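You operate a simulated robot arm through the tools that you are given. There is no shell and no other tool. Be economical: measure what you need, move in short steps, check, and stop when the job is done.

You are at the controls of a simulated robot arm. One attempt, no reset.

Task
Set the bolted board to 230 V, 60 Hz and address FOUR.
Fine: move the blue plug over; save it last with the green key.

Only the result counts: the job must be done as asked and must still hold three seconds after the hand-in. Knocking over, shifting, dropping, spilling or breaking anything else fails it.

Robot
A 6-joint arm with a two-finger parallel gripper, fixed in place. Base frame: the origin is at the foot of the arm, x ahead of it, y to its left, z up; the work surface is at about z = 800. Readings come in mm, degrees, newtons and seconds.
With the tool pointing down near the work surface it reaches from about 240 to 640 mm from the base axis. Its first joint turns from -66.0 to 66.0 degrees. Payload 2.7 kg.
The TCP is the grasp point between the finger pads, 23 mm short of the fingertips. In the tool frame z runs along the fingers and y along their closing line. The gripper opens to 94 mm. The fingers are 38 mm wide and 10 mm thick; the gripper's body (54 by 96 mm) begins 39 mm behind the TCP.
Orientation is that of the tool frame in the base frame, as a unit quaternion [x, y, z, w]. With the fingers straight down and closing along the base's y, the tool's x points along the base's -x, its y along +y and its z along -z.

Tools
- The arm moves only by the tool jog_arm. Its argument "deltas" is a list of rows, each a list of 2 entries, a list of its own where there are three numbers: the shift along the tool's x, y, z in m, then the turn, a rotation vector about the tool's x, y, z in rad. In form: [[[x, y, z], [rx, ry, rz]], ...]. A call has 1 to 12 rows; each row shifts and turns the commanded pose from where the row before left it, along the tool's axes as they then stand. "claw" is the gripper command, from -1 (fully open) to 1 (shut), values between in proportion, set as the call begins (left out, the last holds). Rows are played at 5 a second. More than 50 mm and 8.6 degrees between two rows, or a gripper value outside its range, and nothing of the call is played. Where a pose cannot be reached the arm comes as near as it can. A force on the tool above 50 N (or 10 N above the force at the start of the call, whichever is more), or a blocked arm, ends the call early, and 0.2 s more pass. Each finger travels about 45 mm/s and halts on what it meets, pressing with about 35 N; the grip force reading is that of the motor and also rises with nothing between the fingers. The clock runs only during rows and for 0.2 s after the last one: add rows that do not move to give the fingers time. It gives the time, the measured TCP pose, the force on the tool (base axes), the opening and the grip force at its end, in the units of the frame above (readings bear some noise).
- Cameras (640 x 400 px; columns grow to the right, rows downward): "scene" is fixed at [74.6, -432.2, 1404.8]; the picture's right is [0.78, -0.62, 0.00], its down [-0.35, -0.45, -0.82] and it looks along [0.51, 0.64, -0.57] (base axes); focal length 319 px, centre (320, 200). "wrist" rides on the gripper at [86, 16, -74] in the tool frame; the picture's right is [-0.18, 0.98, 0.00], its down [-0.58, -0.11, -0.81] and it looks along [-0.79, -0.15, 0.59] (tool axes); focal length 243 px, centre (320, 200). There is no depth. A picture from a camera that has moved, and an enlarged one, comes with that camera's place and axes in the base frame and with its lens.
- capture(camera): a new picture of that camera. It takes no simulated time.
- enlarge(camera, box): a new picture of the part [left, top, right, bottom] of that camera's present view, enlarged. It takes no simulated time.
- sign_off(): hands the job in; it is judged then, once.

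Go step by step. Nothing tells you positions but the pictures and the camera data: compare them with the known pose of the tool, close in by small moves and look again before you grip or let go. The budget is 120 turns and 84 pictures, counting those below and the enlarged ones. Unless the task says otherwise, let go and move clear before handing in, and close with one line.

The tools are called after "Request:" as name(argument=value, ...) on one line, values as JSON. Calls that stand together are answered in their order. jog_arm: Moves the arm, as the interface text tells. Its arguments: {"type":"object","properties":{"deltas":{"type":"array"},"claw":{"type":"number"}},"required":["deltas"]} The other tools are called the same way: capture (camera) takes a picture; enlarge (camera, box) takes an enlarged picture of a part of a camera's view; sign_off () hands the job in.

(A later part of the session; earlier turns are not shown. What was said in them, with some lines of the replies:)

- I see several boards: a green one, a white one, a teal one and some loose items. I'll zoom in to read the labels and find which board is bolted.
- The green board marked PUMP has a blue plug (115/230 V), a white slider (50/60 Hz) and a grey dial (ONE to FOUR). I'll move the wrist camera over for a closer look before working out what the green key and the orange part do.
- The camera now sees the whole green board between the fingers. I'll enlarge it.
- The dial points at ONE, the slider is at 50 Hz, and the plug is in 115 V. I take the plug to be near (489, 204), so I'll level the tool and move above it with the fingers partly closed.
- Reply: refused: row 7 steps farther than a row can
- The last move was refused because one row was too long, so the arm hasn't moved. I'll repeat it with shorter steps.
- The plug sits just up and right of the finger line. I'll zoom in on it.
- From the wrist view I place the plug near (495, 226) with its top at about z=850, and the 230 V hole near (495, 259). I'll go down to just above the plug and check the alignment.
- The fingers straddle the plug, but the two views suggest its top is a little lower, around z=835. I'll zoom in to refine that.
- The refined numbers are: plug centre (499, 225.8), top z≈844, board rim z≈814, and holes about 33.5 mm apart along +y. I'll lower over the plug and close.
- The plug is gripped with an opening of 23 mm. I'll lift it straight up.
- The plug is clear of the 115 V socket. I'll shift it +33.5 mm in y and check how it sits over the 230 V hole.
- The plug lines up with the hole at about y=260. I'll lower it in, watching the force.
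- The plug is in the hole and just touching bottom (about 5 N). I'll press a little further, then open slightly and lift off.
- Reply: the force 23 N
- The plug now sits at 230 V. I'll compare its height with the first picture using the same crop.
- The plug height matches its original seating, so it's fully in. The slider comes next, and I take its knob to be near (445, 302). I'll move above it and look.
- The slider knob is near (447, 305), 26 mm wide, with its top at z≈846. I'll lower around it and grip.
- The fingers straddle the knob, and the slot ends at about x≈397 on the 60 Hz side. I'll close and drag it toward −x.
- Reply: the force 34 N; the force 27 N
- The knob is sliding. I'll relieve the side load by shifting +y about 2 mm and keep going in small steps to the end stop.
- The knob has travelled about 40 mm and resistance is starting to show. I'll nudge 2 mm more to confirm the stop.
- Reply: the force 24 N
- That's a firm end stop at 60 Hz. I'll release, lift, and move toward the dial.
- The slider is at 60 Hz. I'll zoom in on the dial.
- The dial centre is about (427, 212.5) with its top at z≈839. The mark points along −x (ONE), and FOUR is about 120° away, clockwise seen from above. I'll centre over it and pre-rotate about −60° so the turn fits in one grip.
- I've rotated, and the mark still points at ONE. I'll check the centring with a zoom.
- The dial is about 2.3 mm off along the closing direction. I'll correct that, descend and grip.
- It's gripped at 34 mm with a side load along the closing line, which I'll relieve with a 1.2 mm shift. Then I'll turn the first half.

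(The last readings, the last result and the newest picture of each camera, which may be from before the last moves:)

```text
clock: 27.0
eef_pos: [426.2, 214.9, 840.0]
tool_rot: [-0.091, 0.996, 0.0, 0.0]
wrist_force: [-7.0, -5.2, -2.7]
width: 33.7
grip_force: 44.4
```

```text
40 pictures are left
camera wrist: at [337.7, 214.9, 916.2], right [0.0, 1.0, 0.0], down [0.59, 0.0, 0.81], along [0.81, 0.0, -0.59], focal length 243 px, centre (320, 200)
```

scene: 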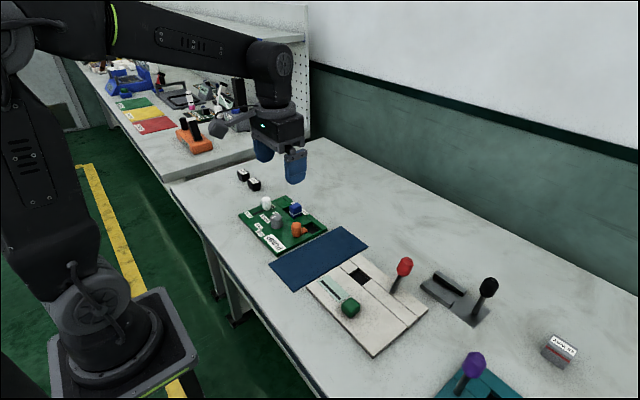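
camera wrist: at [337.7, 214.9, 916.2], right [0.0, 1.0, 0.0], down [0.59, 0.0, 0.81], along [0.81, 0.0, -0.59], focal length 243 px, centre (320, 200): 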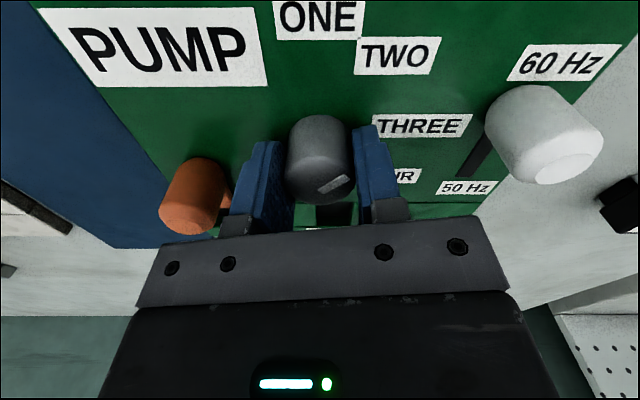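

The dial turns with the gripper, about 48° so far. I'll do the remaining 71°.

Request:
jog_arm(deltas=[[[0, 0, 0], [0, 0, 0.138]], [[0, 0, 0], [0, 0, 0.138]], [[0, 0, 0], [0, 0, 0.138]], [[0, 0, 0], [0, 0, 0.138]], [[0, 0, 0], [0, 0, 0.138]], [[0, 0, 0], [0, 0, 0.138]], [[0, 0, 0], [0, 0, 0.138]], [[0, 0, 0], [0, 0, 0.138]], [[0, 0, 0], [0, 0, 0.138]], [[0, 0, 0], [0, 0, 0]]])

Request:
capture(camera="wrist")

Request:
enlarge(camera="scene", box=[230, 170, 334, 235])

```text
clock: 29.2
eef_pos: [424.3, 214.1, 840.4]
tool_rot: [0.506, 0.863, -0.001, -0.001]
wrist_force: [13.0, -24.6, -23.7]
width: 33.9
grip_force: 45.5
```

```text
39 pictures are left
camera wrist: at [397.4, 297.1, 916.2], right [0.95, 0.32, 0.0], down [0.19, -0.56, 0.81], along [0.26, -0.77, -0.59], focal length 243 px, centre (320, 200)
```

wrist: 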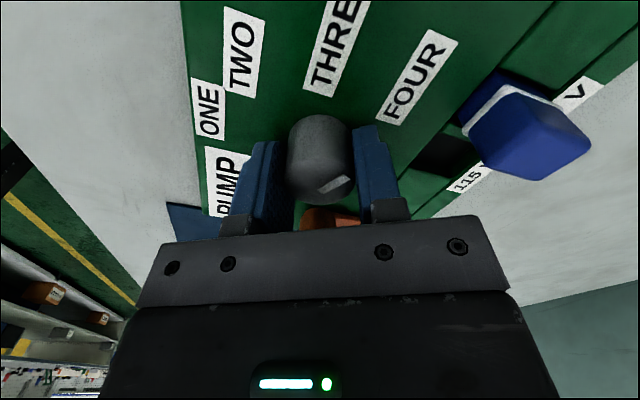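

```text
6.15 times, centred on (282, 202) of scene
camera zoom: at [75.2, -432.6, 1404.6], right [0.78, -0.62, 0.0], down [-0.35, -0.45, -0.82], along [0.51, 0.65, -0.57], focal length 1964 px, centre (554, 185)
```

zoom: 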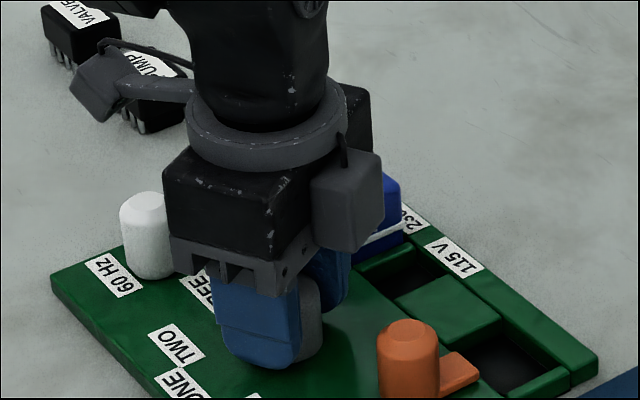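

It has turned about 119° in total. I'll release, lift and check where the mark points.

Request:
jog_arm(deltas=[[[0, 0, 0], [0, 0, 0]], [[0, 0, 0], [0, 0, 0]], [[0, 0, 0], [0, 0, 0]]], claw=-0.1)

Request:
jog_arm(deltas=[[[0, 0, -0.03], [0, 0, 0]], [[0, 0, -0.03], [0, 0, 0]], [[0, 0, -0.03], [0, 0, 0]], [[0, 0, 0], [0, 0, 0]]])

Request:
capture(camera="wrist")

Request:
enlarge(camera="wrist", box=[260, 0, 420, 110])

Request:
enlarge(camera="scene", box=[230, 185, 334, 250])

```text
clock: 30.0
eef_pos: [424.8, 215.6, 842.4]
tool_rot: [0.505, 0.863, 0.001, 0.0]
wrist_force: [0.0, -0.6, -0.1]
width: 51.8
grip_force: 0.1
```

```text
clock: 31.0
eef_pos: [425.3, 216.4, 931.5]
tool_rot: [0.505, 0.863, 0.0, 0.0]
wrist_force: [-0.4, -0.7, -0.9]
width: 51.6
grip_force: 0.1
```

```text
37 pictures are left
camera wrist: at [396.6, 298.8, 1006.9], right [0.95, 0.32, 0.0], down [0.19, -0.56, 0.81], along [0.26, -0.76, -0.59], focal length 243 px, centre (320, 200)
```

wrist: 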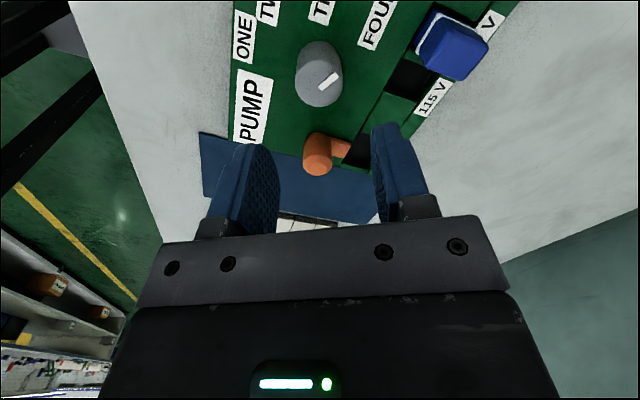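

```text
3.64 times, centred on (340, 55) of wrist
camera zoom: at [396.6, 298.8, 1006.9], right [0.95, 0.32, 0.0], down [0.19, -0.56, 0.81], along [0.26, -0.76, -0.59], focal length 882 px, centre (247, 727)
```

zoom: 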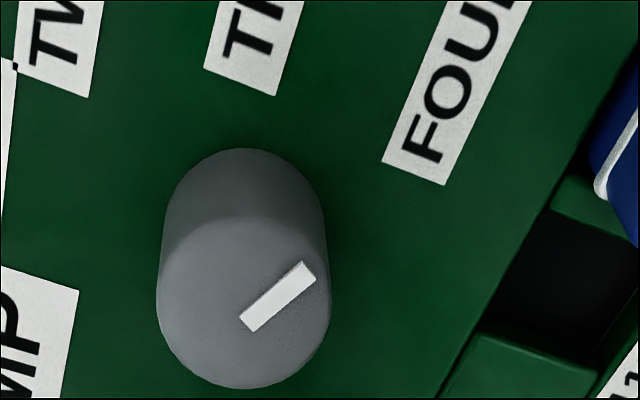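

```text
6.15 times, centred on (282, 218) of scene
camera zoom: at [74.6, -432.2, 1404.8], right [0.78, -0.62, 0.0], down [-0.35, -0.45, -0.82], along [0.51, 0.64, -0.57], focal length 1964 px, centre (554, 92)
```

zoom: 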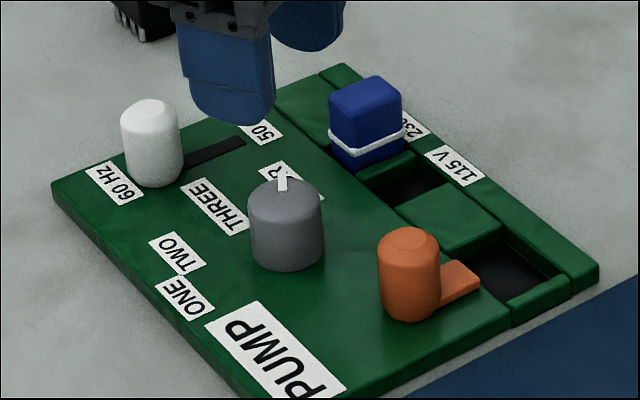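

The mark now points toward FOUR. I'll measure its angle more closely.

Request:
enlarge(camera="wrist", box=[290, 30, 354, 110])

Request:
enlarge(camera="scene", box=[260, 205, 292, 235])

```text
5.00 times, centred on (322, 70) of wrist
camera zoom: at [396.6, 298.8, 1006.9], right [0.95, 0.32, 0.0], down [0.19, -0.56, 0.81], along [0.26, -0.76, -0.59], focal length 1213 px, centre (310, 850)
```

zoom: 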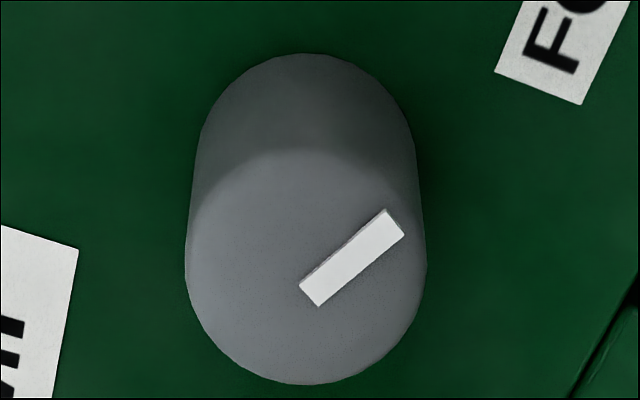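

```text
13.33 times, centred on (276, 220) of scene
camera zoom: at [74.6, -432.2, 1404.8], right [0.78, -0.62, 0.0], down [-0.35, -0.45, -0.82], along [0.51, 0.64, -0.57], focal length 4255 px, centre (907, -67)
```

zoom: 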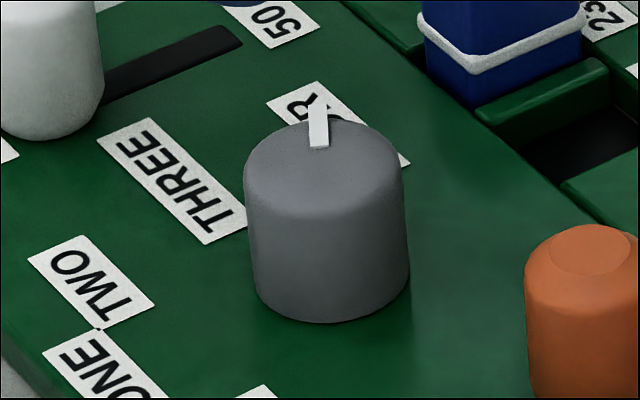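

The mark is at 119.5°, matching the FOUR label direction of about 119.4°. Next is the green key on the white board. I'll rotate back, rise and travel over there to look.

Request:
jog_arm(deltas=[[[0, 0, -0.04], [0, 0, -0.147]], [[0, 0, -0.03], [0, 0, -0.147]], [[0, 0, 0], [0, 0, -0.147]], [[0, 0, 0], [0, 0, -0.147]], [[0, 0, 0], [0, 0, -0.147]], [[0, 0, 0], [0, 0, -0.147]], [[0, 0, 0], [0, 0, -0.147]], [[0, 0, 0], [0, 0, -0.03]], [[0, 0, 0], [0, 0, 0]]])

Request:
jog_arm(deltas=[[[0.005, -0.045, 0], [0, 0, 0]], [[0.005, -0.045, 0], [0, 0, 0]], [[0.005, -0.045, 0], [0, 0, 0]], [[0.005, -0.045, 0], [0, 0, 0]], [[0.005, -0.045, 0], [0, 0, 0]], [[0.005, -0.045, 0], [0, 0, 0]], [[0, -0.045, 0], [0, 0, 0]], [[0, -0.04, 0], [0, 0, 0]], [[0, 0, 0], [0, 0, 0]]])

Request:
capture(camera="wrist")

Request:
enlarge(camera="wrist", box=[220, 0, 440, 140])

```text
clock: 33.0
eef_pos: [425.8, 216.5, 1001.1]
tool_rot: [-0.001, 1.0, 0.0, 0.0]
wrist_force: [0.0, 0.1, 0.7]
width: 51.7
grip_force: 0.2
```

```text
clock: 35.0
eef_pos: [395.4, -140.5, 1002.5]
tool_rot: [0.0, 1.0, 0.0, 0.001]
wrist_force: [0.2, 0.1, 0.4]
width: 51.8
grip_force: 0.0
```

```text
32 pictures are left
camera wrist: at [307.9, -125.5, 1077.0], right [0.18, 0.98, 0.0], down [0.58, -0.11, 0.81], along [0.79, -0.15, -0.59], focal length 243 px, centre (320, 200)
```

wrist: 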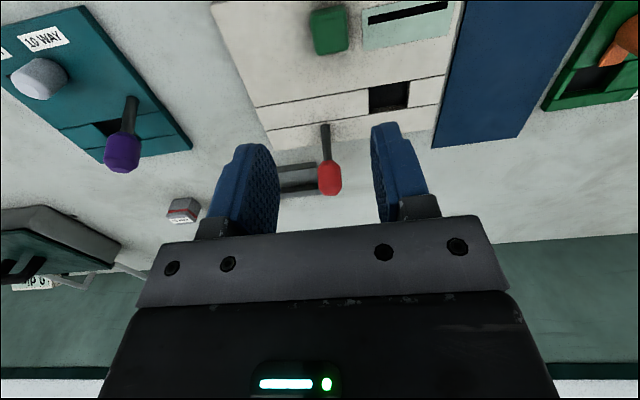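

```text
2.86 times, centred on (330, 70) of wrist
camera zoom: at [307.9, -125.5, 1077.0], right [0.18, 0.98, 0.0], down [0.58, -0.11, 0.81], along [0.79, -0.15, -0.59], focal length 693 px, centre (291, 571)
```

zoom: 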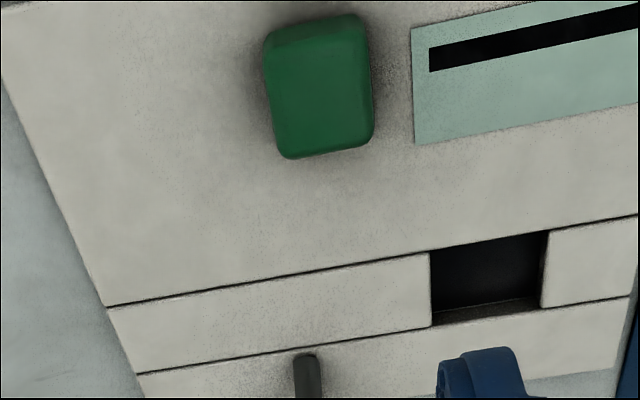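

The green key is a push button with a display beside it, at about (397, −132) with its top at z≈828. I'll close the fingers and come down just above it.

Request:
jog_arm(deltas=[[[-0.002, 0.0085, 0.03], [0, 0, 0]], [[0, 0, 0.04], [0, 0, 0]], [[0, 0, 0.04], [0, 0, 0]], [[0, 0, 0.02], [0, 0, 0]], [[0, 0, 0], [0, 0, 0]]], claw=1)

Request:
enlarge(camera="wrist", box=[220, 50, 440, 190])

Request:
enlarge(camera="scene", box=[290, 240, 410, 340])

```text
clock: 36.2
eef_pos: [397.1, -131.3, 872.6]
tool_rot: [-0.001, 1.0, 0.001, 0.0]
wrist_force: [-0.7, 0.0, 0.7]
width: 0.3
grip_force: 35.2
```

```text
2.86 times, centred on (330, 120) of wrist
camera zoom: at [311.0, -115.8, 947.8], right [0.18, 0.98, 0.0], down [0.58, -0.11, 0.81], along [0.79, -0.15, -0.59], focal length 693 px, centre (291, 429)
```

zoom: 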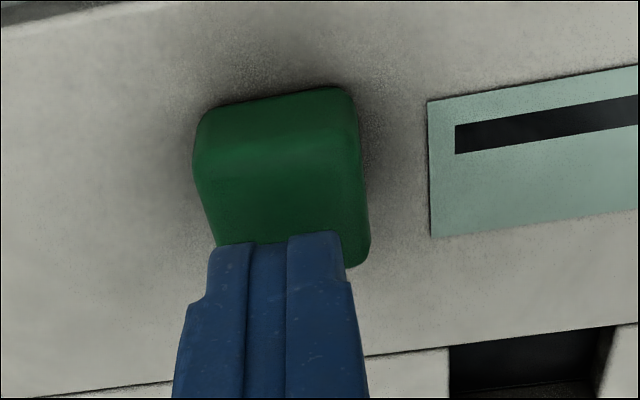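

```text
4.00 times, centred on (350, 290) of scene
camera zoom: at [74.6, -432.2, 1404.8], right [0.78, -0.62, 0.0], down [-0.35, -0.45, -0.82], along [0.51, 0.64, -0.57], focal length 1276 px, centre (200, -160)
```

zoom: 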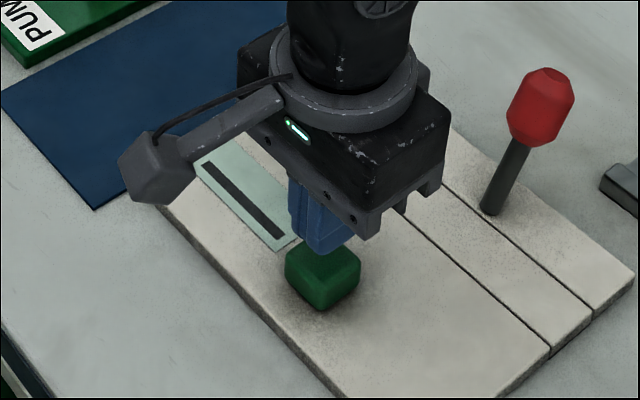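

The closed fingers are centred over the key. I'll press down gently in small steps.

Request:
jog_arm(deltas=[[[0, 0, 0.008], [0, 0, 0]], [[0, 0, 0.006], [0, 0, 0]], [[0, 0, 0.003], [0, 0, 0]], [[0, 0, 0.002], [0, 0, 0]], [[0, 0, 0.002], [0, 0, 0]], [[0, 0, 0], [0, 0, 0]]])

Request:
enlarge(camera="wrist", box=[220, 50, 440, 190])

```text
clock: 37.6
eef_pos: [397.5, -130.4, 850.4]
tool_rot: [0.0, 1.0, 0.0, 0.0]
wrist_force: [2.6, 1.1, 5.7]
width: 0.0
grip_force: 34.8
```

```text
2.86 times, centred on (330, 120) of wrist
camera zoom: at [310.8, -115.8, 926.0], right [0.18, 0.98, 0.0], down [0.58, -0.11, 0.81], along [0.79, -0.15, -0.59], focal length 693 px, centre (291, 429)
```

zoom: 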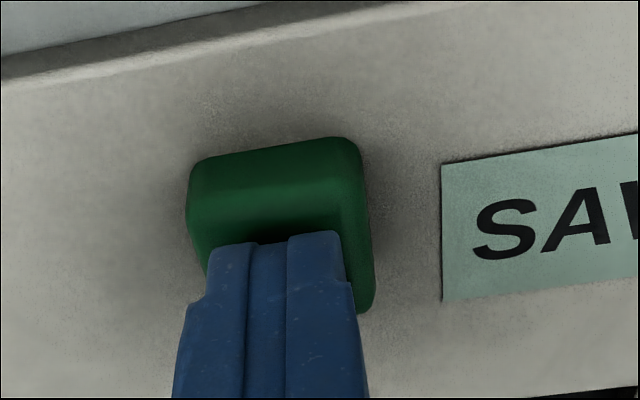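

The display now starts with "SAV…". I'll lift away and read the display and the board.

Request:
jog_arm(deltas=[[[0, 0, -0.01], [0, 0, 0]], [[0, 0, -0.04], [0, 0, 0]], [[0, 0, -0.04], [0, 0, 0]], [[0, 0, -0.04], [0, 0, 0]], [[0, 0, -0.03], [0, 0, 0]], [[0, 0, 0], [0, 0, 0]], [[0, 0, 0], [0, 0, 0]]])

Request:
enlarge(camera="wrist", box=[220, 0, 480, 140])

Request:
enlarge(camera="scene", box=[230, 185, 334, 250])

Request:
capture(camera="scene")

```text
clock: 39.2
eef_pos: [396.8, -130.4, 1010.8]
tool_rot: [0.001, 1.0, 0.0, 0.001]
wrist_force: [-0.9, 0.1, 0.7]
width: 0.2
grip_force: 34.6
```

```text
2.46 times, centred on (350, 70) of wrist
camera zoom: at [311.1, -114.7, 1086.0], right [0.18, 0.98, 0.0], down [0.58, -0.11, 0.81], along [0.79, -0.15, -0.59], focal length 597 px, centre (246, 520)
```

zoom: 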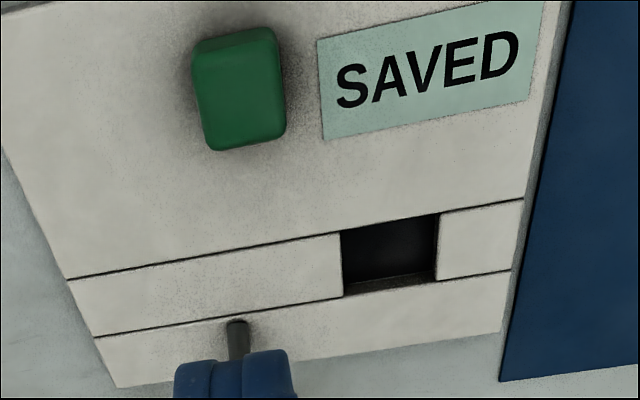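

```text
6.15 times, centred on (282, 218) of scene
camera zoom: at [74.6, -432.2, 1404.8], right [0.78, -0.62, 0.0], down [-0.35, -0.45, -0.82], along [0.51, 0.64, -0.57], focal length 1964 px, centre (554, 92)
```

zoom: 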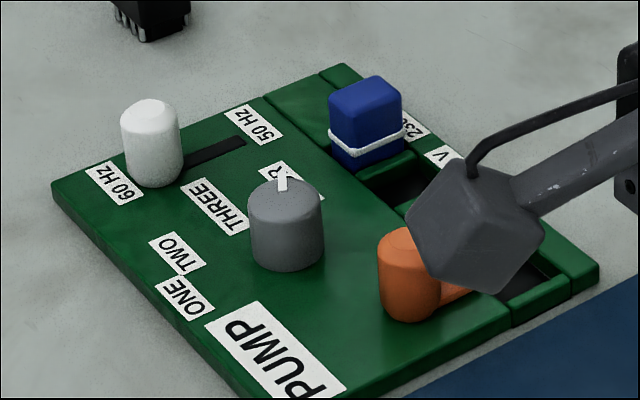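

```text
25 pictures are left
```

scene: 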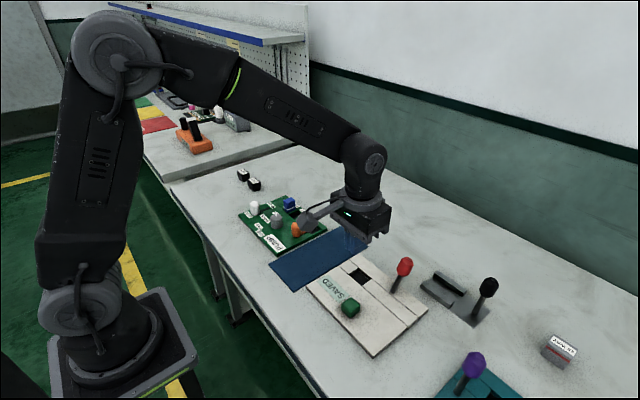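

The display reads SAVED. The board shows the plug at 230 V, the slider at 60 Hz and the dial at FOUR. Everything else is undisturbed and the arm is clear, so I'm handing in.

Request:
sign_off()

```text
The job is handed in.
```

The board is set to 230 V, 60 Hz and address FOUR. I pressed the green key last, the display read SAVED, and the job is handed in.
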